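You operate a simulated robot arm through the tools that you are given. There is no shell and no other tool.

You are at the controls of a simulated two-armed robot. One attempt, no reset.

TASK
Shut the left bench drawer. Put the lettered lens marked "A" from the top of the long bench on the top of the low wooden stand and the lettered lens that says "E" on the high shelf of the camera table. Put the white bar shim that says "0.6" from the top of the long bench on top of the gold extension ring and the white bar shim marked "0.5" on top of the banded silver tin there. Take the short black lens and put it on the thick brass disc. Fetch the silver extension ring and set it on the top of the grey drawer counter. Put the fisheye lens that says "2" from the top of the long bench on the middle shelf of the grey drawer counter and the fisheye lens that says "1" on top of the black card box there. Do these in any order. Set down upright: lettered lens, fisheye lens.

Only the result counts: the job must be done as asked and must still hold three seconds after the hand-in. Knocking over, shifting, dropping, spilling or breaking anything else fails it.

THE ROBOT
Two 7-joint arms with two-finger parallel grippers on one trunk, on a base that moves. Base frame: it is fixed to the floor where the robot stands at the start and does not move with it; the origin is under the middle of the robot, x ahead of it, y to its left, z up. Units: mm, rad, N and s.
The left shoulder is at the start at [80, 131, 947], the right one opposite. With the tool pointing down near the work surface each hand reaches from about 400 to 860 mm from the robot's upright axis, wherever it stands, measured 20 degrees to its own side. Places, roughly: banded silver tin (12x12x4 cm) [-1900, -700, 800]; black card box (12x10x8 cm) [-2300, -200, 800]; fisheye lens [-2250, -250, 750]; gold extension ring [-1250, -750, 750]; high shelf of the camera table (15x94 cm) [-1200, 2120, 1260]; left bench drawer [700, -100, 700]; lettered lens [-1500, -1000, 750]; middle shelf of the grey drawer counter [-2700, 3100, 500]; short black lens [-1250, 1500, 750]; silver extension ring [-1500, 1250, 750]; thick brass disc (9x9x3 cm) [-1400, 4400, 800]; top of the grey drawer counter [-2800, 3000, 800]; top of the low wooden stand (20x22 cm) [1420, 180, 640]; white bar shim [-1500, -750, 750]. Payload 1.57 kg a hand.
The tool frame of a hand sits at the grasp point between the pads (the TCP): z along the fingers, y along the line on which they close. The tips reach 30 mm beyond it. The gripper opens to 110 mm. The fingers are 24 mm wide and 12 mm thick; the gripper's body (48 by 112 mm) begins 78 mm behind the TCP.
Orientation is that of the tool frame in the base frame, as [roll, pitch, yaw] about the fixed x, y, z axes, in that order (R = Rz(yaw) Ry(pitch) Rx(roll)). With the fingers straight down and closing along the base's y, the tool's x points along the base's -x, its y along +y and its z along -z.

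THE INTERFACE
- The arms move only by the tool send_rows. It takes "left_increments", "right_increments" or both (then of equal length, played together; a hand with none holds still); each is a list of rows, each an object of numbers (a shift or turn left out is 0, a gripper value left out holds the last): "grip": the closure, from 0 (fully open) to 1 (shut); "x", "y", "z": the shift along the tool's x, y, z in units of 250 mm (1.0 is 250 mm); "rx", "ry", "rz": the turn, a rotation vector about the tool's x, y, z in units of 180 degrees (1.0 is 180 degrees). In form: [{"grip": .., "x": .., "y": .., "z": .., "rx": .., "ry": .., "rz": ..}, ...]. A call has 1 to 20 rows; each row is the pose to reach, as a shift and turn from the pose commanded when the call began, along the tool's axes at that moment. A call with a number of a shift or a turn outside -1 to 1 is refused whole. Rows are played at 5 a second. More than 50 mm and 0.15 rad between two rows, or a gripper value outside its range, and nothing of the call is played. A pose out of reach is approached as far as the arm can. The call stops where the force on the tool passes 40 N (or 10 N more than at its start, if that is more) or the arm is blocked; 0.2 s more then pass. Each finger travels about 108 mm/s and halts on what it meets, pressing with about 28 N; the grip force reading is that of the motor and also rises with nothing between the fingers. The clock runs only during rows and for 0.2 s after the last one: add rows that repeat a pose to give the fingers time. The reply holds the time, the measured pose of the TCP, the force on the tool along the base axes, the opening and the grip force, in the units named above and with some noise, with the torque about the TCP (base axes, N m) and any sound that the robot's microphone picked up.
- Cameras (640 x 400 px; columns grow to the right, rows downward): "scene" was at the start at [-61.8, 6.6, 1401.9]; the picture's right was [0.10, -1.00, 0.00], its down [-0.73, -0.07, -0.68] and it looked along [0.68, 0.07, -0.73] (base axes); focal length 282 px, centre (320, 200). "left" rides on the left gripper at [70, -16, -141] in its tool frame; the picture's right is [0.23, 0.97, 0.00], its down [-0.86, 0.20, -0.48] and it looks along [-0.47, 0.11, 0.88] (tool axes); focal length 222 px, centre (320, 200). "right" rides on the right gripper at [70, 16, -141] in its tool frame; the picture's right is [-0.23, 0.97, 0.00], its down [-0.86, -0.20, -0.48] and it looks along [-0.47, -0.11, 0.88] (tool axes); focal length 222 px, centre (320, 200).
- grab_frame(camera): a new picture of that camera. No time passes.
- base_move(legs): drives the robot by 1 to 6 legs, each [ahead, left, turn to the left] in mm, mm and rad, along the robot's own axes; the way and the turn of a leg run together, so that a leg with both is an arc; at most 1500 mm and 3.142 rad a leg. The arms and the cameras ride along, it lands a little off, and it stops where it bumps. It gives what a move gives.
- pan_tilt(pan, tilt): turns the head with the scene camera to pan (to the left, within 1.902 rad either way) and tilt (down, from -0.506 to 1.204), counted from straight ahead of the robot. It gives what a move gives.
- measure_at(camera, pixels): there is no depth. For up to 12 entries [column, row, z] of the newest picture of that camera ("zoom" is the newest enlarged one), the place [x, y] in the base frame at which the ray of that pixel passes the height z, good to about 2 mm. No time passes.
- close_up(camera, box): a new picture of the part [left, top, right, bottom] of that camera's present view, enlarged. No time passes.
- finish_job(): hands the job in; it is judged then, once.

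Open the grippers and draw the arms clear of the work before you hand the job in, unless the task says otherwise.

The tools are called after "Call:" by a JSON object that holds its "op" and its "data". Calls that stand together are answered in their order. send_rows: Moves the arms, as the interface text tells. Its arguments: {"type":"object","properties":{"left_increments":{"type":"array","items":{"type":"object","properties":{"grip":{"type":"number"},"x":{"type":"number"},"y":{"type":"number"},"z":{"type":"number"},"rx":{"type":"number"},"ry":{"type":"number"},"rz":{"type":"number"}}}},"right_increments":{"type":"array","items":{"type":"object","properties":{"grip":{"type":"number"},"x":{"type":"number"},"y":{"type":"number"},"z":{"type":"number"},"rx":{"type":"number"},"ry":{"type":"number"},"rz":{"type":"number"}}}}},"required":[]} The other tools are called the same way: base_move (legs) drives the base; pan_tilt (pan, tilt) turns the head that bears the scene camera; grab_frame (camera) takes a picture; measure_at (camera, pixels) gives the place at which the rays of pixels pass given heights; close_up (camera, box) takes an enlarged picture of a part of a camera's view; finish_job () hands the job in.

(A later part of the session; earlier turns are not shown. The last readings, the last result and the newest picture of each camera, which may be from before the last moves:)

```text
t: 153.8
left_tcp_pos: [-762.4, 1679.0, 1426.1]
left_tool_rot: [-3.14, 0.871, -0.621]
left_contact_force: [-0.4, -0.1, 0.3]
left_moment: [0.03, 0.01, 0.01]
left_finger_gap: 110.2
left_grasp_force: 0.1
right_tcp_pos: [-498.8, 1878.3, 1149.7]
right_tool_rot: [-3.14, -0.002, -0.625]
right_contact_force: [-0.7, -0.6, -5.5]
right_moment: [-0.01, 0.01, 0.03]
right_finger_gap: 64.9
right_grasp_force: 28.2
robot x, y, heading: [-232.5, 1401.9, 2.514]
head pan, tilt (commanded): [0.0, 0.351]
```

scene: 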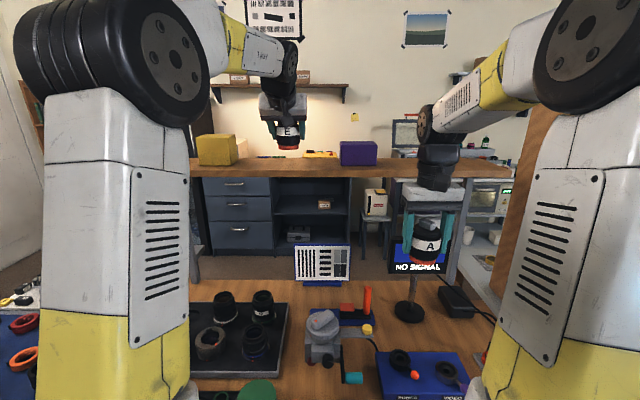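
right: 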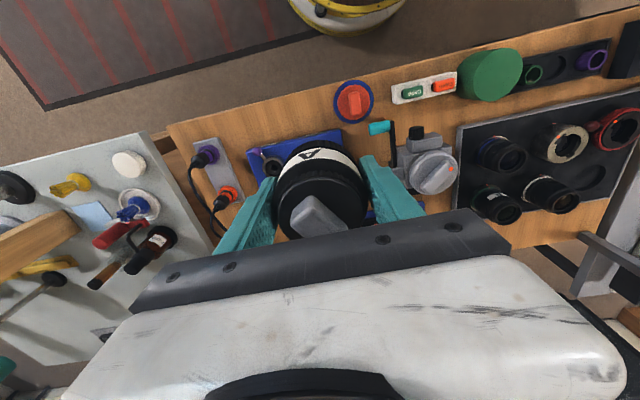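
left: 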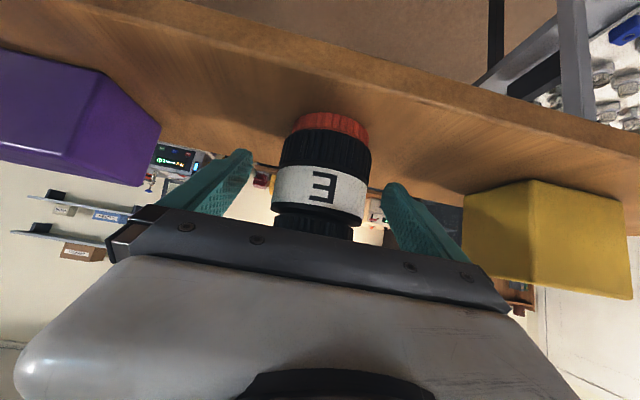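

E stands upright on the high shelf. I lower the left arm back to the tool-down carry pose.

Call:
{"op": "send_rows", "data": {"left_increments": [{"x": 0.135, "y": 0.09, "z": 0.113}, {"x": 0.27, "y": 0.18, "z": 0.226}, {"x": 0.404, "y": 0.27, "z": 0.34}, {"x": 0.539, "y": 0.36, "z": 0.453}, {"x": 0.674, "y": 0.45, "z": 0.566}]}}

Call:
{"op": "send_rows", "data": {"left_increments": [{"x": 0.1, "z": 0.035, "ry": 0.035}, {"x": 0.2, "z": 0.07, "ry": 0.07}, {"x": 0.3, "z": 0.105, "ry": 0.105}, {"x": 0.4, "z": 0.14, "ry": 0.14}, {"x": 0.5, "z": 0.175, "ry": 0.175}, {"x": 0.6, "z": 0.21, "ry": 0.21}, {"x": 0.7, "z": 0.245, "ry": 0.245}, {"x": 0.808, "z": 0.282, "ry": 0.2778}]}}

Call:
{"op": "base_move", "data": {"legs": [[0, 0, -2.514], [500, -1222, 0]]}}

Call:
{"op": "pan_tilt", "data": {"pan": 0.0, "tilt": 0.5}}

Call:
{"op": "grab_frame", "data": {"camera": "scene"}}

```text
t: 155.0
left_tcp_pos: [-828.7, 1589.7, 1205.7]
left_tool_rot: [-3.139, 0.871, -0.622]
left_contact_force: [0.6, -0.6, 1.0]
left_moment: [0.01, 0.0, 0.02]
left_finger_gap: 109.9
left_grasp_force: 0.0
right_tcp_pos: [-498.2, 1878.0, 1152.0]
right_tool_rot: [-3.141, -0.001, -0.624]
right_contact_force: [-0.8, -0.7, -5.8]
right_moment: [0.01, 0.03, -0.01]
right_finger_gap: 64.7
right_grasp_force: 28.2
robot x, y, heading: [-228.3, 1401.2, 2.516]
head pan, tilt (commanded): [0.0, 0.351]
```

```text
t: 156.8
left_tcp_pos: [-764.6, 1543.2, 1006.7]
left_tool_rot: [-3.14, -0.003, -0.621]
left_contact_force: [0.2, -0.1, 0.1]
left_moment: [-0.02, -0.01, -0.02]
left_finger_gap: 110.1
left_grasp_force: 0.0
left hand out of reach, approached as far as the arm can: row 3
right_tcp_pos: [-500.1, 1878.2, 1149.8]
right_tool_rot: [3.141, -0.002, -0.623]
right_contact_force: [-0.6, -0.2, -5.8]
right_moment: [0.01, 0.04, 0.0]
right_finger_gap: 64.5
right_grasp_force: 28.2
robot x, y, heading: [-233.6, 1403.5, 2.519]
head pan, tilt (commanded): [0.0, 0.351]
```

```text
t: 169.3
left_tcp_pos: [771.8, 386.5, 1005.8]
left_tool_rot: [-3.14, -0.002, 3.119]
left_contact_force: [0.0, 0.2, 0.3]
left_moment: [0.0, 0.0, 0.01]
left_finger_gap: 109.8
left_grasp_force: 0.0
right_tcp_pos: [740.3, -39.8, 1150.2]
right_tool_rot: [3.14, -0.001, 3.118]
right_contact_force: [0.4, 0.5, -5.2]
right_moment: [-0.01, -0.03, -0.02]
right_finger_gap: 64.8
right_grasp_force: 28.1
robot x, y, heading: [251.9, 201.6, -0.023]
head pan, tilt (commanded): [0.0, 0.351]
```

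```text
t: 170.0
left_tcp_pos: [771.2, 386.4, 1006.5]
left_tool_rot: [-3.14, -0.002, 3.118]
left_contact_force: [-0.6, 0.7, 0.7]
left_moment: [0.0, -0.01, 0.02]
left_finger_gap: 109.9
left_grasp_force: 0.1
right_tcp_pos: [740.7, -40.6, 1150.4]
right_tool_rot: [-3.141, -0.003, 3.118]
right_contact_force: [-0.7, 0.3, -5.2]
right_moment: [0.0, 0.03, -0.02]
right_finger_gap: 64.9
right_grasp_force: 27.5
robot x, y, heading: [250.6, 198.7, -0.026]
head pan, tilt (commanded): [0.0, 0.499]
```

```text
taken
```

scene: 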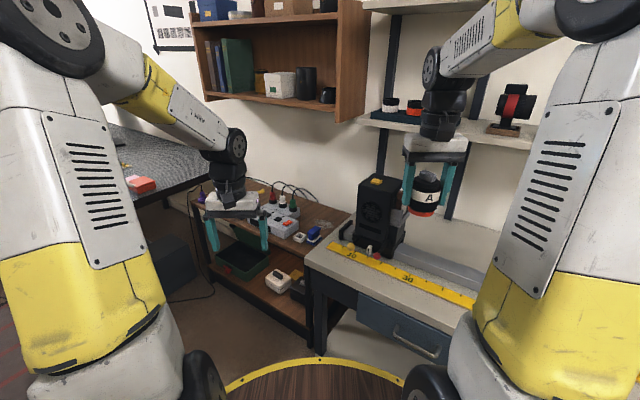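

The stand should be near scene pixel (318,216), beside the optics bench. I zoom in there.

Call:
{"op": "close_up", "data": {"camera": "scene", "box": [190, 160, 370, 300]}}

Call:
{"op": "measure_at", "data": {"camera": "scene", "pixels": [[318, 216, 640], [300, 245, 640], [345, 212, 640], [200, 205, 640], [312, 255, 640]]}}

```text
2.86 times, centred on (280, 230) of scene
```

zoom: 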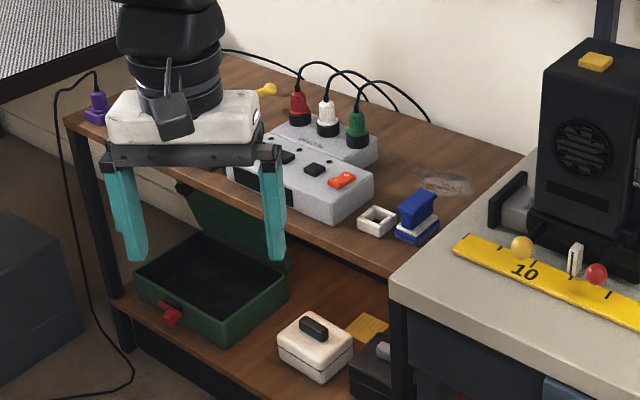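

```text
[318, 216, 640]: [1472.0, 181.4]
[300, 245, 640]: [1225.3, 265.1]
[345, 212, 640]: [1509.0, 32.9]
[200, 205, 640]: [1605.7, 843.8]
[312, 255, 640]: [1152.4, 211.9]
```

I measure the stand's front edge, the power supply's edges, and the optics bench corner to plan the approach.

Call:
{"op": "measure_at", "data": {"camera": "zoom", "pixels": [[65, 125, 640], [385, 275, 640], [390, 280, 800], [390, 280, 780], [390, 280, 760], [375, 175, 640], [520, 150, 640], [405, 245, 640], [440, 230, 640], [430, 122, 640], [450, 185, 640]]}}

```text
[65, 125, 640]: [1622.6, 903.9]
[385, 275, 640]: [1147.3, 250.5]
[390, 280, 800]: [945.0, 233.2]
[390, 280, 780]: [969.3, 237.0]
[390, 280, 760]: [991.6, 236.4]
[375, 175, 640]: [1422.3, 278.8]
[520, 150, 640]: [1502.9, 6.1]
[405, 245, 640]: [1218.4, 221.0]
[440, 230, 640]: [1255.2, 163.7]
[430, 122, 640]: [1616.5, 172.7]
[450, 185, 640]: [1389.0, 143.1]
```

The stand's free area is about (1400–1480,100–220). I check the dark table and the floor box at left for drive clearance.

Call:
{"op": "pan_tilt", "data": {"pan": 0.5, "tilt": 0.7}}

Call:
{"op": "grab_frame", "data": {"camera": "scene"}}

Call:
{"op": "grab_frame", "data": {"camera": "left"}}

Call:
{"op": "grab_frame", "data": {"camera": "right"}}

```text
t: 170.9
left_tcp_pos: [772.3, 386.1, 1007.8]
left_tool_rot: [-3.14, -0.003, 3.12]
left_contact_force: [0.4, 0.4, 0.5]
left_moment: [0.01, 0.02, 0.02]
left_finger_gap: 110.0
left_grasp_force: 0.1
right_tcp_pos: [741.0, -39.5, 1150.5]
right_tool_rot: [-3.141, -0.002, 3.116]
right_contact_force: [0.7, 0.2, -5.1]
right_moment: [0.0, 0.04, -0.02]
right_finger_gap: 64.6
right_grasp_force: 27.6
robot x, y, heading: [248.4, 199.6, -0.027]
head pan, tilt (commanded): [0.499, 0.7]
```

```text
taken
```

scene: 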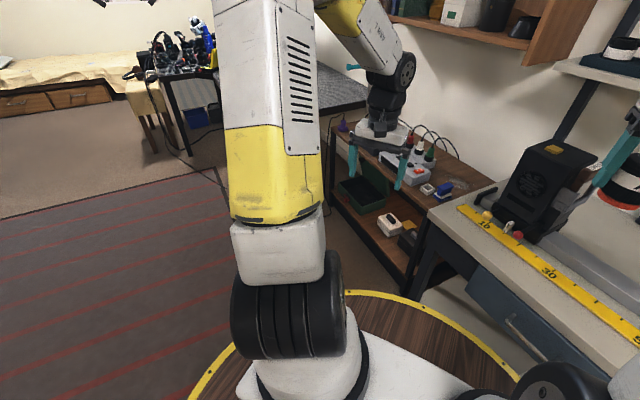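

```text
taken
```

left: 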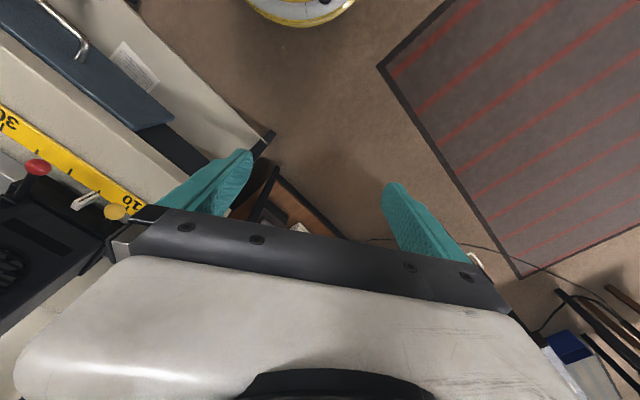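

```text
taken
```

right: 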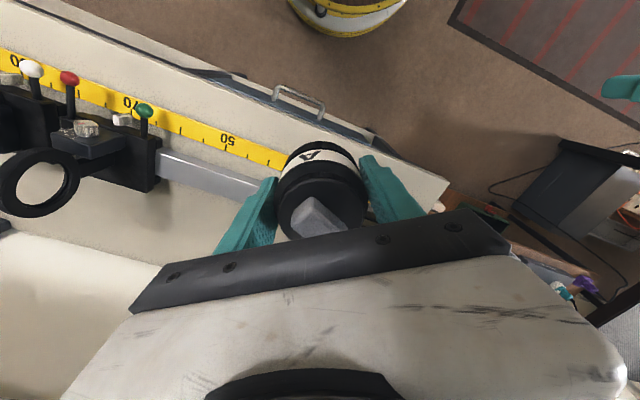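

The right hand will pass near the black projector on the bench; I measure its height for clearance.

Call:
{"op": "close_up", "data": {"camera": "scene", "box": [400, 110, 640, 290]}}

Call:
{"op": "measure_at", "data": {"camera": "scene", "pixels": [[502, 205, 800], [530, 236, 800], [524, 150, 900], [524, 150, 950], [524, 150, 1000], [560, 158, 950], [560, 158, 1000], [545, 243, 800]]}}

```text
2.22 times, centred on (520, 200) of scene
```

zoom: 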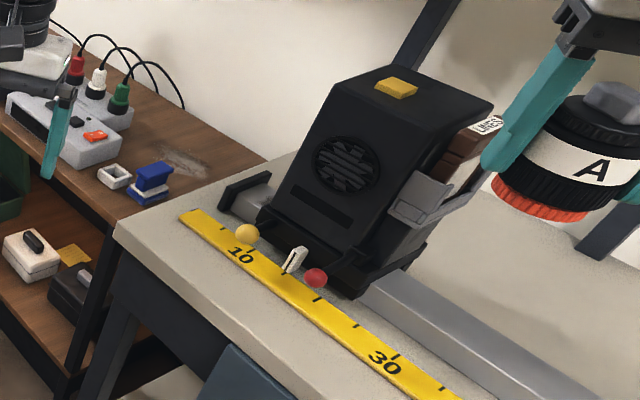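

```text
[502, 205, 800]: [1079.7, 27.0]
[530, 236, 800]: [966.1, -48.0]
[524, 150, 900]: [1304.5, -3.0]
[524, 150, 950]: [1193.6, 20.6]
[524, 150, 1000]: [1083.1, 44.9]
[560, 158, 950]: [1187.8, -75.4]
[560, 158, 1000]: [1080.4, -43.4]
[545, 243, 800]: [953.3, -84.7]
```

The projector's top is around z≈1000, below A's bottom (1104). I raise the left hand and drive to about (790,490) facing +x.

Call:
{"op": "send_rows", "data": {"left_increments": [{"z": -0.14}, {"z": -0.28}, {"z": -0.42}, {"z": -0.58}]}}

Call:
{"op": "base_move", "data": {"legs": [[300, 305, 0.027], [234, 0, 0]]}}

Call:
{"op": "pan_tilt", "data": {"pan": -0.2, "tilt": 0.7}}

Call:
{"op": "grab_frame", "data": {"camera": "scene"}}

Call:
{"op": "grab_frame", "data": {"camera": "right"}}

```text
t: 171.9
left_tcp_pos: [771.2, 385.1, 1151.6]
left_tool_rot: [-3.138, -0.005, 3.118]
left_contact_force: [0.2, -0.8, -0.4]
left_moment: [-0.01, 0.01, 0.01]
left_finger_gap: 110.0
left_grasp_force: 0.3
right_tcp_pos: [742.3, -40.1, 1150.2]
right_tool_rot: [3.141, -0.002, 3.117]
right_contact_force: [0.9, -0.7, -6.0]
right_moment: [-0.02, 0.03, 0.02]
right_finger_gap: 64.4
right_grasp_force: 27.8
robot x, y, heading: [250.6, 199.9, -0.023]
head pan, tilt (commanded): [0.499, 0.7]
```

```text
t: 175.9
left_tcp_pos: [1304.8, 697.4, 1152.3]
left_tool_rot: [-3.14, -0.001, 3.14]
left_contact_force: [-0.2, 0.1, 0.4]
left_moment: [-0.01, 0.0, 0.04]
left_finger_gap: 109.7
left_grasp_force: 0.0
right_tcp_pos: [1285.0, 272.1, 1149.4]
right_tool_rot: [-3.141, -0.002, 3.138]
right_contact_force: [-0.3, -0.1, -4.5]
right_moment: [0.0, 0.01, 0.04]
right_finger_gap: 64.8
right_grasp_force: 27.7
robot x, y, heading: [794.6, 501.8, -0.011]
head pan, tilt (commanded): [0.499, 0.7]
```

```text
t: 177.0
left_tcp_pos: [1305.0, 698.1, 1151.7]
left_tool_rot: [-3.139, -0.002, 3.139]
left_contact_force: [-1.1, -0.6, 0.0]
left_moment: [-0.01, -0.02, 0.0]
left_finger_gap: 110.0
left_grasp_force: 0.1
right_tcp_pos: [1285.0, 271.1, 1149.8]
right_tool_rot: [3.142, -0.003, 3.138]
right_contact_force: [0.0, 0.8, -6.0]
right_moment: [0.02, 0.0, 0.0]
right_finger_gap: 64.8
right_grasp_force: 27.6
robot x, y, heading: [786.8, 498.8, -0.004]
head pan, tilt (commanded): [-0.201, 0.7]
```

```text
taken
```

scene: 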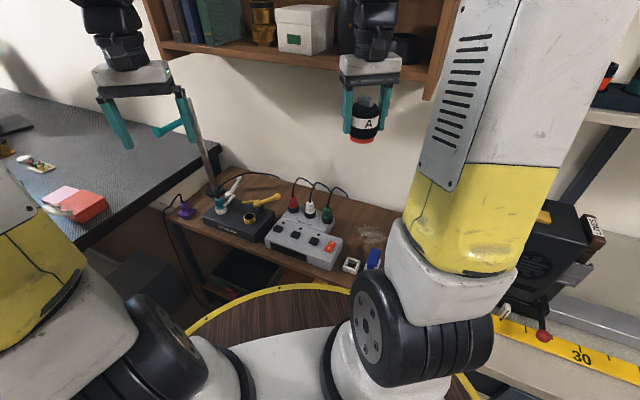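

```text
taken
```

right: 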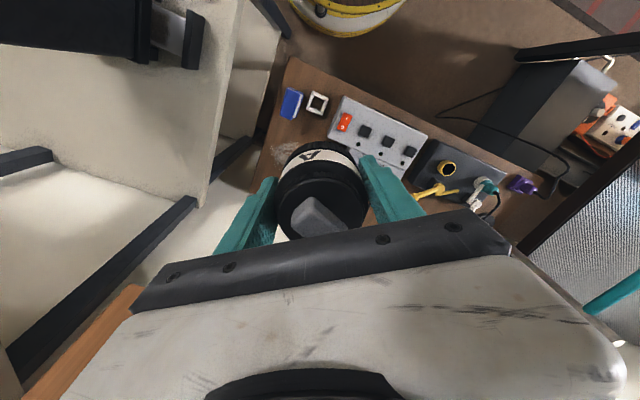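

A pole with a teal rod stands near the left hand (scene (165,130)–(205,150)). I check the left camera to make sure of clearance.

Call:
{"op": "grab_frame", "data": {"camera": "left"}}

Call:
{"op": "close_up", "data": {"camera": "scene", "box": [80, 60, 260, 220]}}

```text
taken
```

left: 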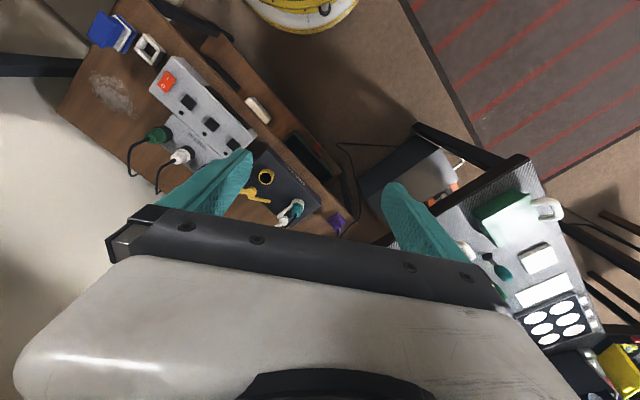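

```text
2.50 times, centred on (170, 140) of scene
```

zoom: 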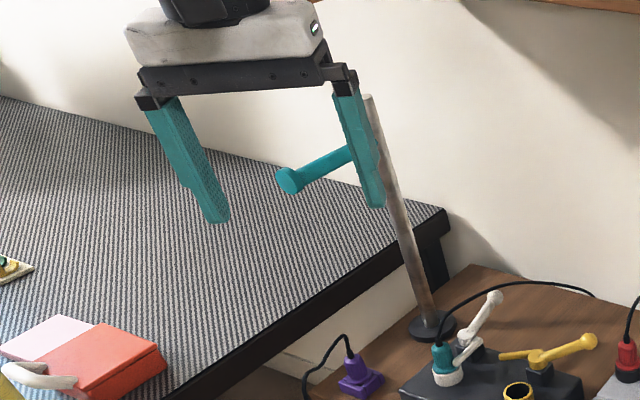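

Call:
{"op": "measure_at", "data": {"camera": "scene", "pixels": [[214.8, 191.2, 640], [190, 98, 1000], [190, 98, 1050], [190, 98, 1100], [158, 132, 900], [158, 132, 1000]]}}

```text
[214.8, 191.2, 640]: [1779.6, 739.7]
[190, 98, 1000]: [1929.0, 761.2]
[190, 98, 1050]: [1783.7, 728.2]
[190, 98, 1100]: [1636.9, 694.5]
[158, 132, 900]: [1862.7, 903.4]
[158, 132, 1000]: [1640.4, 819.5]
```

The pole is at (1780,735), far enough away. Now I measure the free area on the stand in the left and right wrist views.

Call:
{"op": "close_up", "data": {"camera": "left", "box": [40, 0, 280, 190]}}

Call:
{"op": "close_up", "data": {"camera": "right", "box": [220, 40, 460, 200]}}

```text
2.11 times, centred on (160, 95) of left
```

zoom: 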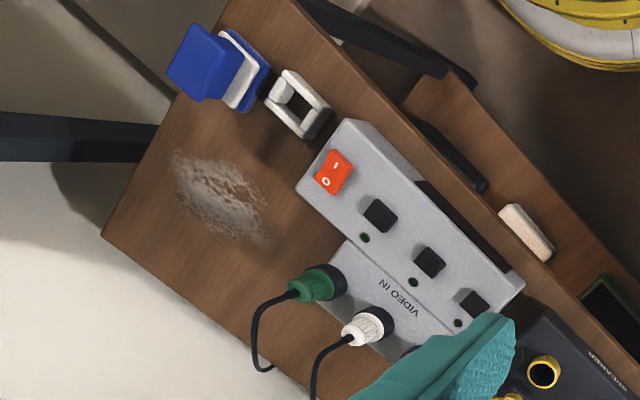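

```text
2.50 times, centred on (340, 120) of right
```

zoom: 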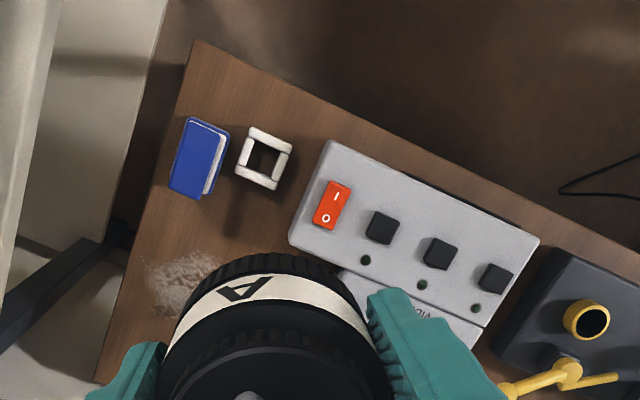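

Call:
{"op": "measure_at", "data": {"camera": "zoom", "pixels": [[95, 40, 640], [340, 255, 640]]}}

Call:
{"op": "measure_at", "data": {"camera": "left", "pixels": [[56, 111.5, 640], [117, 2, 640], [112.6, 90.3, 640], [149, 90.3, 690], [149, 90.3, 640], [172, 57, 690], [146, 138, 680], [126, 50, 640], [100, 40, 700], [130, 160, 640], [200, 185, 640]]}}

```text
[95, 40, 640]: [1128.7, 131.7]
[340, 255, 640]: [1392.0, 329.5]
```

```text
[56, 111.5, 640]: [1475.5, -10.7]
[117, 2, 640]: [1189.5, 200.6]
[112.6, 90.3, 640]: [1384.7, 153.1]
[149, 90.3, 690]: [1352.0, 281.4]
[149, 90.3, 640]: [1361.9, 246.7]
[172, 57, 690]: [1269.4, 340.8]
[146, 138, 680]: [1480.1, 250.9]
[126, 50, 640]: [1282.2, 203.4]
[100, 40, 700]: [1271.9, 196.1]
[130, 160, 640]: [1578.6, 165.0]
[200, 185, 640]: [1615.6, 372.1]
```

The free zone spans about n=930–1190 by t=861–1020+. I check the video box's right end before choosing A's spot near (1400,162).

Call:
{"op": "measure_at", "data": {"camera": "left", "pixels": [[171.8, 114, 690], [157.6, 148, 690], [145.8, 138, 720], [129, 151, 660], [134, 80, 640], [100, 100, 640]]}}

```text
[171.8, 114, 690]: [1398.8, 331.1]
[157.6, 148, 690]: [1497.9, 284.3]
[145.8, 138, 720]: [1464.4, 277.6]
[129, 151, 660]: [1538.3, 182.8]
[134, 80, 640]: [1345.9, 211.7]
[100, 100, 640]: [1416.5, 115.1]
```

The spot is free. I move A over (1400,165) and descend to z≈910 for a check.

Call:
{"op": "send_rows", "data": {"right_increments": [{"x": -0.115, "y": -0.106}, {"x": -0.23, "y": -0.212}, {"x": -0.345, "y": -0.318}, {"x": -0.46, "y": -0.423}, {"x": -0.46, "y": -0.423, "z": 0.16}, {"x": -0.46, "y": -0.423, "z": 0.32}, {"x": -0.46, "y": -0.423, "z": 0.48}, {"x": -0.46, "y": -0.423, "z": 0.64}, {"x": -0.46, "y": -0.423, "z": 0.8}, {"x": -0.46, "y": -0.423, "z": 0.96}, {"x": -0.46, "y": -0.423, "z": 0.96}]}}

Call:
{"op": "grab_frame", "data": {"camera": "right"}}

Call:
{"op": "grab_frame", "data": {"camera": "left"}}

Call:
{"op": "grab_frame", "data": {"camera": "scene"}}

```text
t: 177.8
left_tcp_pos: [1305.1, 696.7, 1152.1]
left_tool_rot: [-3.139, -0.002, 3.138]
left_contact_force: [0.3, 0.0, -0.3]
left_moment: [0.0, -0.01, -0.03]
left_finger_gap: 109.9
left_grasp_force: 0.0
right_tcp_pos: [1355.0, 208.2, 1149.3]
right_tool_rot: [3.132, -0.019, 3.134]
right_contact_force: [-10.2, 5.9, -3.1]
right_moment: [-0.63, -0.75, -0.37]
right_finger_gap: 64.8
right_grasp_force: 27.5
robot x, y, heading: [787.6, 501.2, -0.007]
head pan, tilt (commanded): [-0.201, 0.7]
stopped in row 3 (right hand): the force on the tool passed its limit at 80 N (the readings are from after the stop); the commanded pose is now the measured one
```

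```text
taken
```

right: 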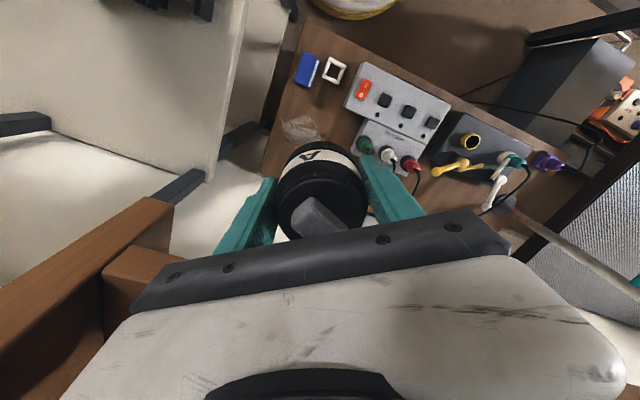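

```text
taken
```

left: 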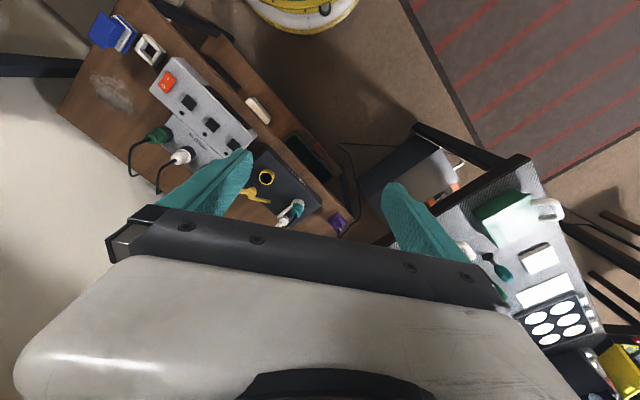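

```text
taken
```

scene: 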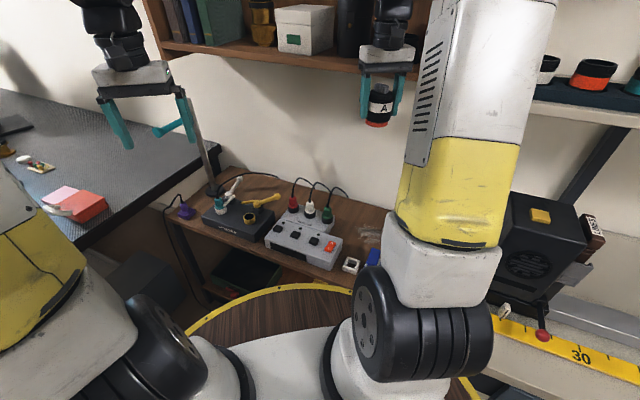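

The hand hit the wall-mounted bookshelf above the stand. I retreat along the same path at once, and correct the small orientation error.

Call:
{"op": "send_rows", "data": {"right_increments": [{"x": 0.1, "y": 0.09}, {"x": 0.2, "y": 0.18, "rx": 0.0015, "ry": -0.003, "rz": -0.001}, {"x": 0.34, "y": 0.3, "rx": 0.003, "ry": -0.006, "rz": -0.002}, {"x": 0.5, "y": 0.4, "rx": 0.003, "ry": -0.006, "rz": -0.002}]}}

Call:
{"op": "pan_tilt", "data": {"pan": -0.1, "tilt": 0.25}}

Call:
{"op": "grab_frame", "data": {"camera": "scene"}}

Call:
{"op": "grab_frame", "data": {"camera": "right"}}

```text
t: 178.8
left_tcp_pos: [1305.5, 697.6, 1151.4]
left_tool_rot: [-3.14, -0.003, 3.138]
left_contact_force: [0.8, 0.0, -0.4]
left_moment: [0.01, 0.05, -0.01]
left_finger_gap: 110.0
left_grasp_force: 0.0
right_tcp_pos: [1232.1, 308.2, 1151.2]
right_tool_rot: [-3.141, 0.002, 3.139]
right_contact_force: [1.1, -0.1, -5.8]
right_moment: [-0.01, 0.03, 0.02]
right_finger_gap: 64.8
right_grasp_force: 27.8
robot x, y, heading: [785.3, 498.9, -0.003]
head pan, tilt (commanded): [-0.201, 0.7]
```

```text
t: 179.7
left_tcp_pos: [1306.7, 697.5, 1151.7]
left_tool_rot: [-3.139, -0.001, 3.138]
left_contact_force: [0.2, 0.1, -0.4]
left_moment: [0.01, -0.03, -0.02]
left_finger_gap: 110.2
left_grasp_force: 0.1
right_tcp_pos: [1232.5, 308.8, 1151.4]
right_tool_rot: [3.141, 0.0, 3.141]
right_contact_force: [1.3, 0.3, -6.4]
right_moment: [-0.02, -0.01, -0.01]
right_finger_gap: 64.7
right_grasp_force: 28.4
robot x, y, heading: [788.5, 502.0, 0.001]
head pan, tilt (commanded): [-0.099, 0.25]
```

```text
taken
```

scene: 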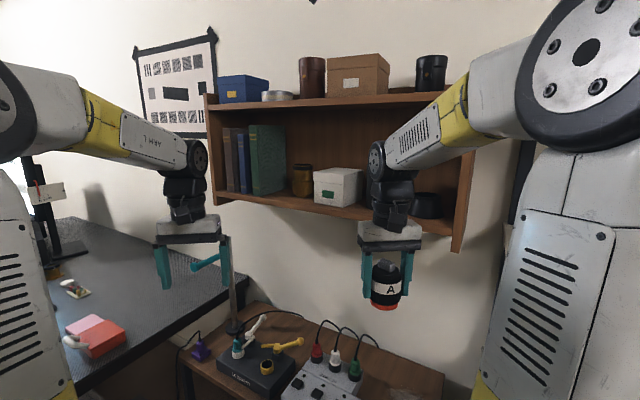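

```text
taken
```

right: 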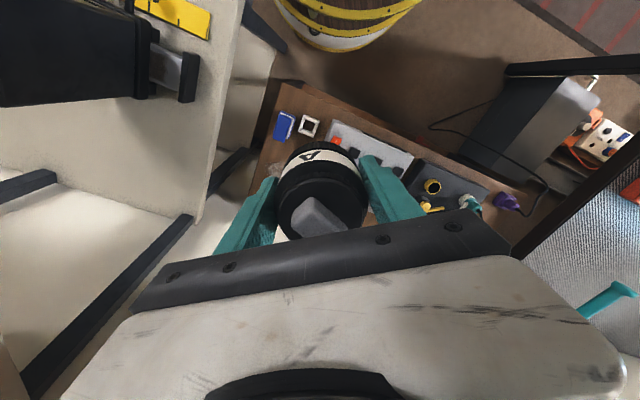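

Items on the wall shelf look undisturbed. I measure the wall shelf's bottom front edge to find safe clearance for the hand.

Call:
{"op": "measure_at", "data": {"camera": "scene", "pixels": [[455, 250, 1100], [455, 250, 1150], [455, 250, 1200], [213, 200, 1100], [213, 200, 1150], [213, 200, 1200], [472, 150, 1300], [472, 150, 1350]]}}

Call:
{"op": "close_up", "data": {"camera": "scene", "box": [190, 40, 490, 260]}}

```text
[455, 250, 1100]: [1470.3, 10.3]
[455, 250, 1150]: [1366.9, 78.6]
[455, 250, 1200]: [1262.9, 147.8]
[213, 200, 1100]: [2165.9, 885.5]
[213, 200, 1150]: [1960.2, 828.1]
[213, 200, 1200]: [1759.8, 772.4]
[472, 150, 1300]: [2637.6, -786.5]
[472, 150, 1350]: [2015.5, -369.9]
```

```text
1.82 times, centred on (340, 150) of scene
```

zoom: 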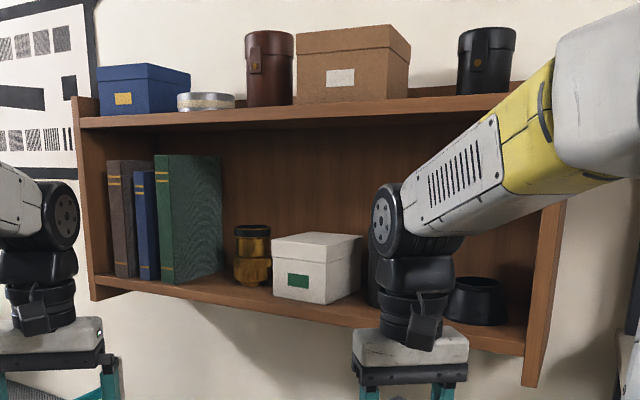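

The wall shelf's underside is around z≈1170 at n≥1010, so A must enter underneath at low height. I descend here in front first.

Call:
{"op": "send_rows", "data": {"right_increments": [{"z": 0.16}, {"z": 0.32}, {"z": 0.48}, {"z": 0.64}, {"z": 0.8}, {"z": 0.96}]}}

Call:
{"op": "send_rows", "data": {"right_increments": [{"z": 0.15}, {"z": 0.3}, {"z": 0.44}, {"z": 0.44}]}}

Call:
{"op": "pan_tilt", "data": {"pan": -0.2, "tilt": 0.6}}

Call:
{"op": "grab_frame", "data": {"camera": "scene"}}

Call:
{"op": "grab_frame", "data": {"camera": "right"}}

Call:
{"op": "grab_frame", "data": {"camera": "left"}}

```text
t: 181.1
left_tcp_pos: [1305.2, 697.4, 1152.1]
left_tool_rot: [-3.14, -0.002, 3.138]
left_contact_force: [-0.8, 0.3, -0.2]
left_moment: [0.02, -0.03, -0.01]
left_finger_gap: 110.0
left_grasp_force: 0.1
right_tcp_pos: [1234.3, 308.6, 911.1]
right_tool_rot: [3.14, 0.003, 3.141]
right_contact_force: [0.1, -0.1, -5.7]
right_moment: [0.01, 0.03, -0.02]
right_finger_gap: 64.7
right_grasp_force: 28.1
robot x, y, heading: [788.7, 501.9, -0.006]
head pan, tilt (commanded): [-0.099, 0.25]
```

```text
t: 182.1
left_tcp_pos: [1305.7, 698.1, 1151.7]
left_tool_rot: [-3.138, 0.0, 3.139]
left_contact_force: [0.8, -0.3, -0.4]
left_moment: [0.02, 0.0, 0.02]
left_finger_gap: 109.9
left_grasp_force: 0.0
right_tcp_pos: [1234.2, 309.2, 801.4]
right_tool_rot: [3.14, 0.002, -3.141]
right_contact_force: [-0.6, 0.1, -5.1]
right_moment: [-0.03, 0.04, 0.0]
right_finger_gap: 64.5
right_grasp_force: 28.0
robot x, y, heading: [786.1, 500.6, 0.0]
head pan, tilt (commanded): [-0.099, 0.25]
```

```text
t: 182.9
left_tcp_pos: [1305.8, 697.6, 1151.2]
left_tool_rot: [-3.141, -0.004, 3.139]
left_contact_force: [0.1, -0.6, 0.5]
left_moment: [0.0, 0.01, -0.03]
left_finger_gap: 110.1
left_grasp_force: 0.2
right_tcp_pos: [1232.0, 309.2, 801.7]
right_tool_rot: [3.141, 0.003, 3.141]
right_contact_force: [0.1, 0.0, -4.5]
right_moment: [0.0, 0.02, 0.0]
right_finger_gap: 64.8
right_grasp_force: 27.9
robot x, y, heading: [789.1, 498.1, -0.004]
head pan, tilt (commanded): [-0.201, 0.6]
```

```text
taken
```

scene: 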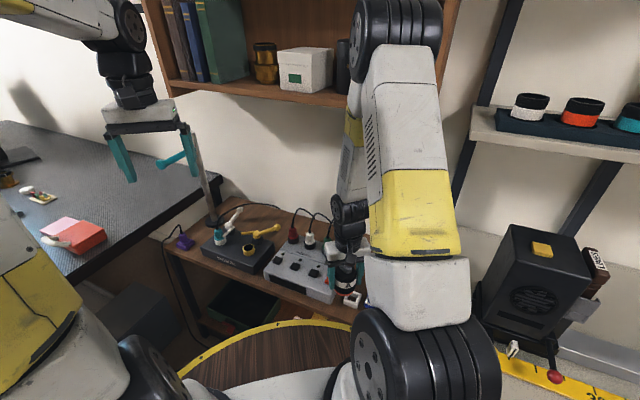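

```text
taken
```

right: 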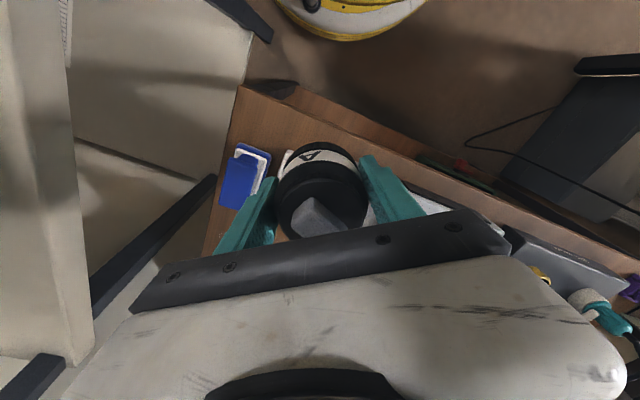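

```text
taken
```

left: 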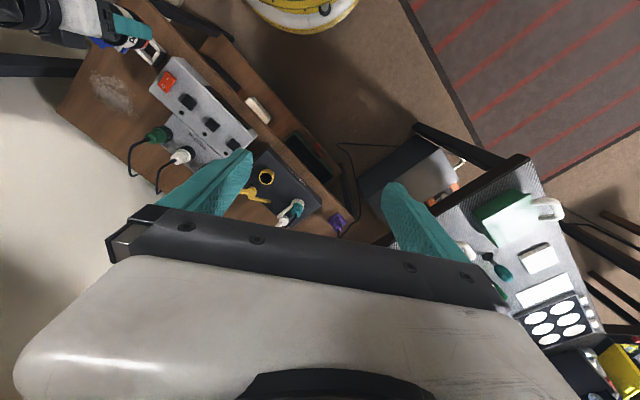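

The hand is low in front of the stand. Now I move it horizontally under the wall shelf to (1400,165) in small steps.

Call:
{"op": "send_rows", "data": {"right_increments": [{"x": -0.084, "y": -0.072}, {"x": -0.167, "y": -0.144}, {"x": -0.25, "y": -0.216}, {"x": -0.334, "y": -0.288}, {"x": -0.418, "y": -0.36}, {"x": -0.5, "y": -0.432}, {"x": -0.585, "y": -0.504}, {"x": -0.668, "y": -0.576}, {"x": -0.668, "y": -0.576}]}}

Call:
{"op": "grab_frame", "data": {"camera": "scene"}}

Call:
{"op": "grab_frame", "data": {"camera": "right"}}

Call:
{"op": "grab_frame", "data": {"camera": "left"}}

```text
t: 184.9
left_tcp_pos: [1306.5, 697.3, 1151.3]
left_tool_rot: [-3.141, -0.002, 3.138]
left_contact_force: [0.1, 0.0, -0.5]
left_moment: [0.01, 0.02, -0.04]
left_finger_gap: 110.0
left_grasp_force: 0.0
right_tcp_pos: [1402.8, 164.5, 804.2]
right_tool_rot: [-3.14, 0.002, 3.141]
right_contact_force: [0.2, 0.6, -5.8]
right_moment: [-0.01, 0.02, 0.04]
right_finger_gap: 65.0
right_grasp_force: 28.2
robot x, y, heading: [790.2, 498.2, -0.003]
head pan, tilt (commanded): [-0.201, 0.6]
```

```text
taken
```

scene: 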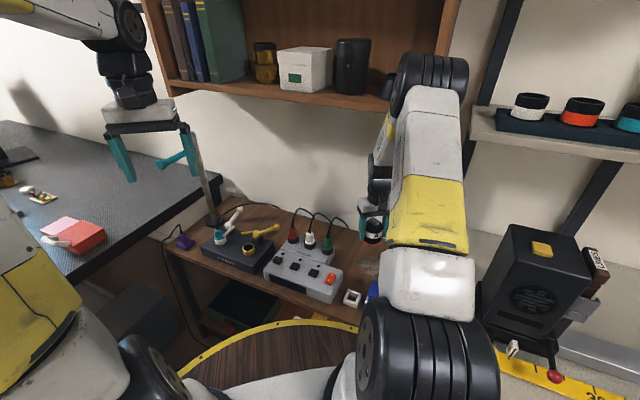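

```text
taken
```

right: 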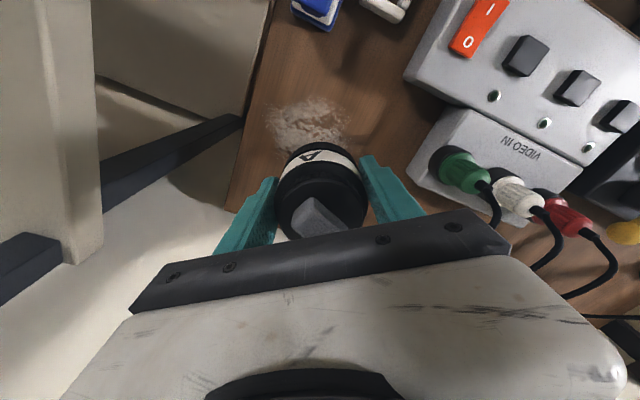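

```text
taken
```

left: 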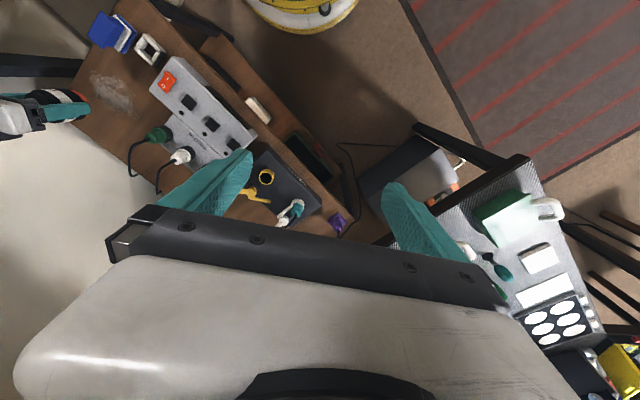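

I check where A's footprint will land: measuring stand pixels in the right view at z=640.

Call:
{"op": "measure_at", "data": {"camera": "right", "pixels": [[310, 125, 640], [318, 140, 640], [250, 100, 640], [235, 190, 640], [445, 140, 690], [410, 75, 690], [342, 30, 660], [412, 180, 690]]}}

Call:
{"op": "close_up", "data": {"camera": "right", "box": [200, 0, 460, 220]}}

```text
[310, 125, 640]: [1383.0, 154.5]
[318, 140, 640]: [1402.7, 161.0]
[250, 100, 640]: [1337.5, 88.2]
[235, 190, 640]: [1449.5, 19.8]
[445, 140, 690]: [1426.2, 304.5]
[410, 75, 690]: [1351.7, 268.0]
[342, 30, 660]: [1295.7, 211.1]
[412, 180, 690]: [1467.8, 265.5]
```

```text
1.82 times, centred on (330, 110) of right
```

zoom: 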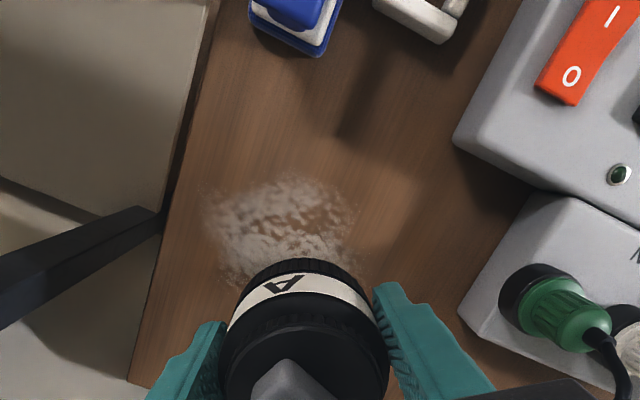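

Two views agree the stand top is z≈640 and the spot is clear. I lower A, the final part in 1.5 mm steps.

Call:
{"op": "send_rows", "data": {"right_increments": [{"z": 0.12}, {"z": 0.24}, {"z": 0.34}, {"z": 0.41}, {"z": 0.432}, {"z": 0.438}, {"z": 0.444}, {"z": 0.45}, {"z": 0.456}, {"z": 0.462}, {"z": 0.468}]}}

Call:
{"op": "grab_frame", "data": {"camera": "right"}}

Call:
{"op": "close_up", "data": {"camera": "scene", "box": [300, 180, 460, 320]}}

```text
t: 187.3
left_tcp_pos: [1305.9, 697.3, 1151.9]
left_tool_rot: [-3.14, -0.002, 3.138]
left_contact_force: [-0.6, 0.5, -0.6]
left_moment: [0.01, -0.01, 0.01]
left_finger_gap: 110.1
left_grasp_force: 0.0
right_tcp_pos: [1400.2, 164.9, 687.3]
right_tool_rot: [-3.141, 0.004, -3.141]
right_contact_force: [-4.7, 1.9, 16.9]
right_moment: [0.02, 0.21, -0.01]
right_finger_gap: 64.5
right_grasp_force: 28.1
robot x, y, heading: [790.7, 499.3, -0.006]
head pan, tilt (commanded): [-0.201, 0.6]
```

```text
taken
```

right: 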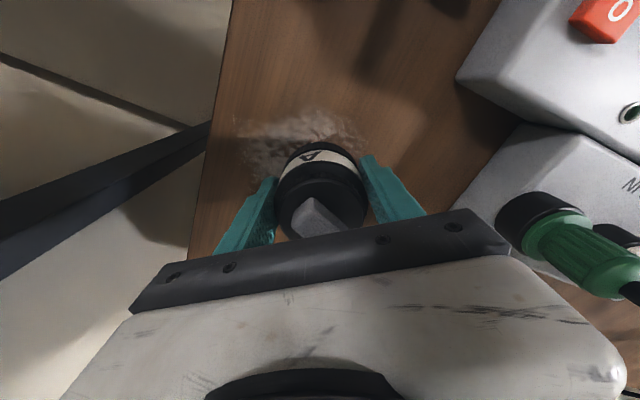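

```text
2.86 times, centred on (380, 250) of scene
```

zoom: 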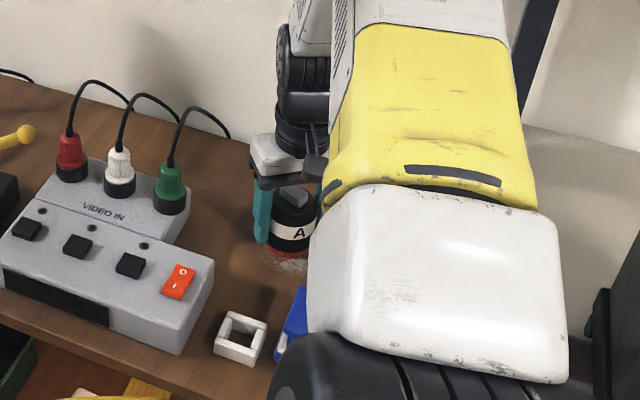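

Contact (≈17 N up). I relieve 1.5 mm and open the fingers.

Call:
{"op": "send_rows", "data": {"right_increments": [{"z": -0.006, "grip": 1}, {"z": -0.006, "grip": 0.4}, {"z": -0.006, "grip": 0.36}, {"z": -0.006, "grip": 0.25}, {"z": -0.006, "grip": 0.1}, {"z": -0.006, "grip": 0}, {"z": -0.006, "grip": 0}]}}

Call:
{"op": "grab_frame", "data": {"camera": "right"}}

```text
t: 188.9
left_tcp_pos: [1305.5, 697.0, 1152.2]
left_tool_rot: [-3.14, -0.003, 3.139]
left_contact_force: [-0.5, 0.8, 0.0]
left_moment: [-0.02, -0.01, 0.01]
left_finger_gap: 110.1
left_grasp_force: 0.0
right_tcp_pos: [1398.3, 164.0, 688.0]
right_tool_rot: [-3.141, 0.002, 3.142]
right_contact_force: [0.7, 0.5, 0.3]
right_moment: [-0.02, 0.03, -0.02]
right_finger_gap: 109.9
right_grasp_force: 0.0
robot x, y, heading: [788.3, 500.6, -0.003]
head pan, tilt (commanded): [-0.201, 0.6]
```

```text
taken
```

right: 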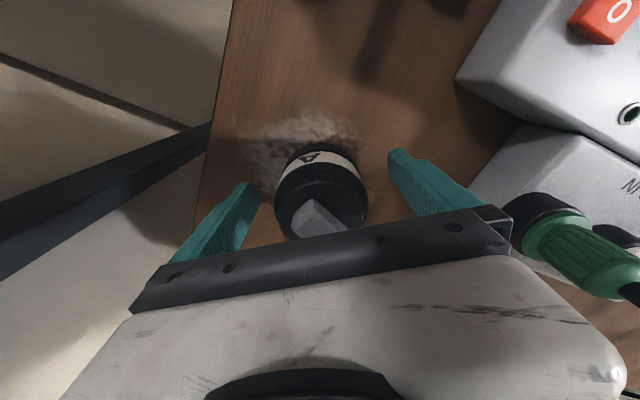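

A is released and upright. I rise 115 mm, then back out along the same horizontal path, and then raise the hand.

Call:
{"op": "send_rows", "data": {"right_increments": [{"z": -0.1}, {"z": -0.22}, {"z": -0.34}, {"z": -0.46}, {"z": -0.46, "x": 0.11, "y": 0.096}, {"z": -0.46, "x": 0.22, "y": 0.192}, {"z": -0.46, "x": 0.33, "y": 0.288}, {"z": -0.46, "x": 0.44, "y": 0.384}, {"z": -0.46, "x": 0.55, "y": 0.48}, {"z": -0.46, "x": 0.66, "y": 0.576}]}}

Call:
{"op": "grab_frame", "data": {"camera": "right"}}

Call:
{"op": "close_up", "data": {"camera": "scene", "box": [220, 160, 460, 320]}}

Call:
{"op": "grab_frame", "data": {"camera": "left"}}

```text
t: 191.1
left_tcp_pos: [1305.2, 698.1, 1152.6]
left_tool_rot: [-3.139, -0.001, 3.137]
left_contact_force: [0.6, 0.0, 0.7]
left_moment: [0.02, -0.01, -0.02]
left_finger_gap: 110.1
left_grasp_force: 0.1
right_tcp_pos: [1232.8, 308.5, 802.3]
right_tool_rot: [-3.141, 0.001, 3.139]
right_contact_force: [0.7, 0.2, 0.2]
right_moment: [0.03, 0.0, 0.0]
right_finger_gap: 110.0
right_grasp_force: 0.0
robot x, y, heading: [789.4, 503.5, -0.009]
head pan, tilt (commanded): [-0.201, 0.6]
```

```text
taken
```

right: 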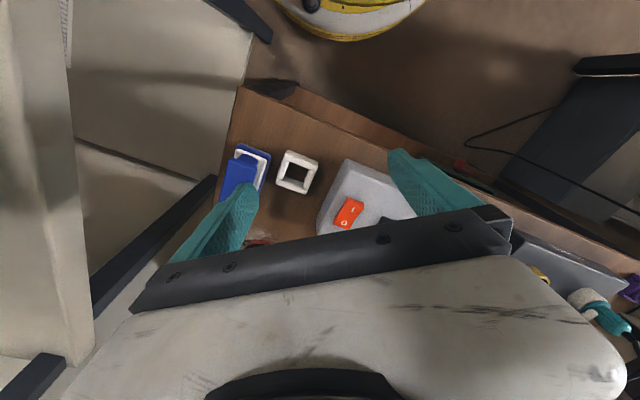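

```text
2.50 times, centred on (340, 240) of scene
```

zoom: 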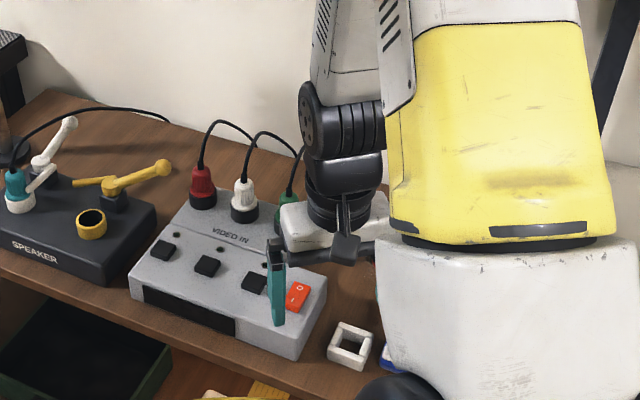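

```text
taken
```

left: 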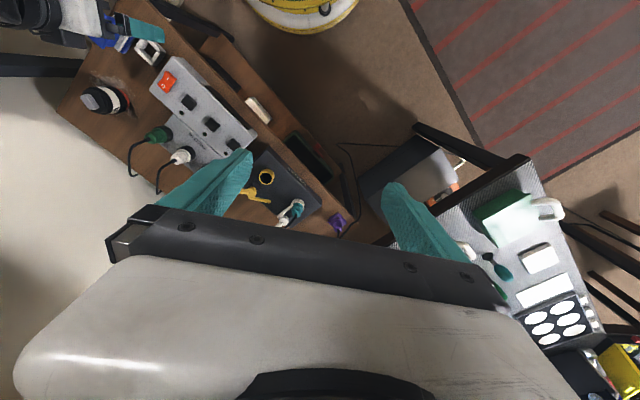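

A stands on the stand, visible at left-cam (103,98). I raise the right hand, back away, turn and drive toward fisheye 2 at the long bench.

Call:
{"op": "send_rows", "data": {"right_increments": [{"z": -0.16}, {"z": -0.32}, {"z": -0.48}, {"z": -0.64}, {"z": -0.8}]}}

Call:
{"op": "base_move", "data": {"legs": [[-500, 0, 0], [0, 0, -2.2]]}}

Call:
{"op": "base_move", "data": {"legs": [[640, -690, 0], [640, -690, 0]]}}

Call:
{"op": "pan_tilt", "data": {"pan": 0.0, "tilt": 0.6}}

Call:
{"op": "grab_frame", "data": {"camera": "scene"}}

```text
t: 192.3
left_tcp_pos: [1306.7, 696.3, 1151.5]
left_tool_rot: [-3.139, 0.0, 3.138]
left_contact_force: [0.2, 0.7, -0.7]
left_moment: [-0.01, 0.02, -0.01]
left_finger_gap: 110.1
left_grasp_force: 0.2
right_tcp_pos: [1237.9, 309.2, 1002.4]
right_tool_rot: [-3.141, 0.0, 3.141]
right_contact_force: [0.7, -0.1, -0.1]
right_moment: [0.0, 0.02, -0.01]
right_finger_gap: 110.0
right_grasp_force: 0.0
robot x, y, heading: [785.6, 500.8, -0.002]
head pan, tilt (commanded): [-0.201, 0.6]
```

```text
t: 200.5
left_tcp_pos: [139.8, -30.3, 1151.8]
left_tool_rot: [-3.14, -0.003, 0.942]
left_contact_force: [0.1, -0.2, 0.4]
left_moment: [0.03, 0.04, 0.0]
left_finger_gap: 109.9
left_grasp_force: 0.1
right_tcp_pos: [-134.7, 254.1, 1002.1]
right_tool_rot: [-3.14, 0.002, 0.945]
right_contact_force: [-0.5, -0.1, -0.2]
right_moment: [0.02, -0.03, -0.02]
right_finger_gap: 109.7
right_grasp_force: 0.0
robot x, y, heading: [283.7, 501.9, -2.203]
head pan, tilt (commanded): [-0.201, 0.6]
```

```text
t: 210.0
left_tcp_pos: [-1758.8, -230.8, 1151.5]
left_tool_rot: [-3.14, -0.001, 0.94]
left_contact_force: [-0.1, -0.1, 0.9]
left_moment: [-0.01, -0.01, 0.03]
left_finger_gap: 110.0
left_grasp_force: 0.0
right_tcp_pos: [-2031.0, 51.8, 1002.0]
right_tool_rot: [-3.142, 0.002, 0.942]
right_contact_force: [0.1, -0.6, -0.4]
right_moment: [0.02, -0.01, -0.01]
right_finger_gap: 110.0
right_grasp_force: 0.1
robot x, y, heading: [-1611.1, 298.7, -2.204]
head pan, tilt (commanded): [-0.201, 0.6]
```

```text
t: 210.8
left_tcp_pos: [-1758.6, -233.1, 1150.7]
left_tool_rot: [-3.14, -0.001, 0.941]
left_contact_force: [-0.5, -0.1, 0.2]
left_moment: [0.03, 0.01, 0.01]
left_finger_gap: 110.0
left_grasp_force: 0.1
right_tcp_pos: [-2032.1, 51.6, 1001.8]
right_tool_rot: [3.141, 0.003, 0.944]
right_contact_force: [-1.0, 0.1, -0.1]
right_moment: [0.0, 0.01, 0.01]
right_finger_gap: 109.7
right_grasp_force: 0.1
robot x, y, heading: [-1614.1, 299.8, -2.199]
head pan, tilt (commanded): [0.0, 0.6]
```

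```text
taken
```

scene: 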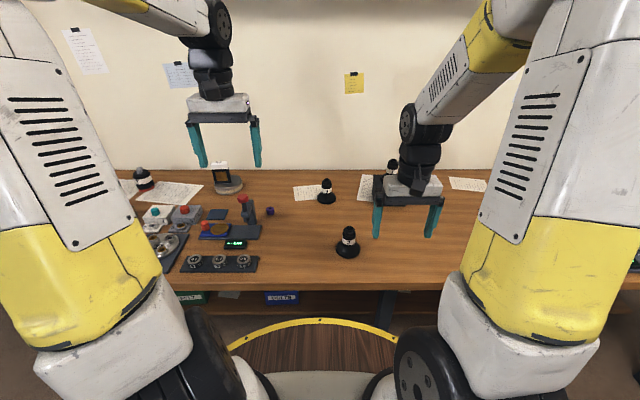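

Fisheye 2 is at (347,243), about 575 mm ahead and 85 mm right. I tilt the right hand 60° forward above it so it can later slide into the counter's middle shelf.

Call:
{"op": "send_rows", "data": {"right_increments": [{"grip": 0, "x": -0.05, "y": 0.048, "ry": -0.037}, {"grip": 0, "x": -0.1, "y": 0.095, "ry": -0.074}, {"grip": 0, "x": -0.15, "y": 0.143, "ry": -0.111}, {"grip": 0, "x": -0.2, "y": 0.19, "ry": -0.148}, {"grip": 0, "x": -0.25, "y": 0.238, "ry": -0.185}, {"grip": 0, "x": -0.3, "y": 0.285, "ry": -0.222}, {"grip": 0, "x": -0.35, "y": 0.333, "ry": -0.259}, {"grip": 0, "x": -0.4, "y": 0.38, "ry": -0.296}, {"grip": 0, "x": -0.45, "y": 0.428, "ry": -0.3333}, {"grip": 0, "x": -0.45, "y": 0.428, "ry": -0.3333}]}}

Call:
{"op": "grab_frame", "data": {"camera": "right"}}

Call:
{"op": "grab_frame", "data": {"camera": "scene"}}

```text
t: 212.9
left_tcp_pos: [-1757.0, -233.4, 1151.8]
left_tool_rot: [-3.14, -0.002, 0.941]
left_contact_force: [0.2, 0.4, 0.0]
left_moment: [-0.02, -0.03, 0.01]
left_finger_gap: 110.1
left_grasp_force: 0.0
right_tcp_pos: [-2014.0, -108.8, 1003.5]
right_tool_rot: [-3.141, 1.05, 0.941]
right_contact_force: [0.4, -0.4, -1.6]
right_moment: [0.02, -0.01, -0.02]
right_finger_gap: 110.1
right_grasp_force: 0.0
right hand out of reach, approached as far as the arm can: row 5, 6, 8, 9, 10
robot x, y, heading: [-1616.9, 298.8, -2.204]
head pan, tilt (commanded): [0.0, 0.6]
```

```text
taken
```

right: 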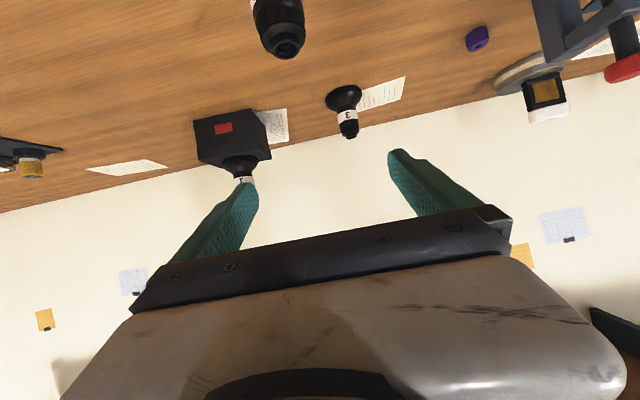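

```text
taken
```

scene: 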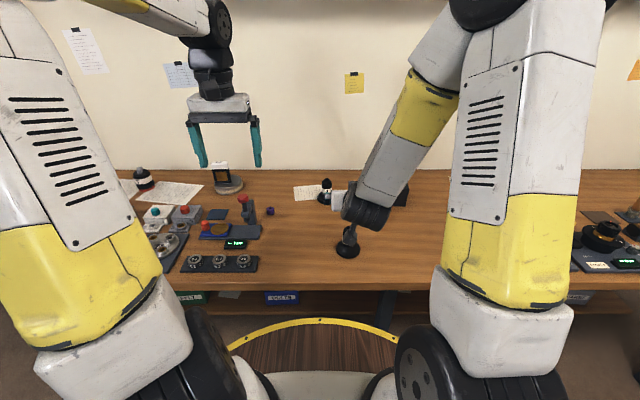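

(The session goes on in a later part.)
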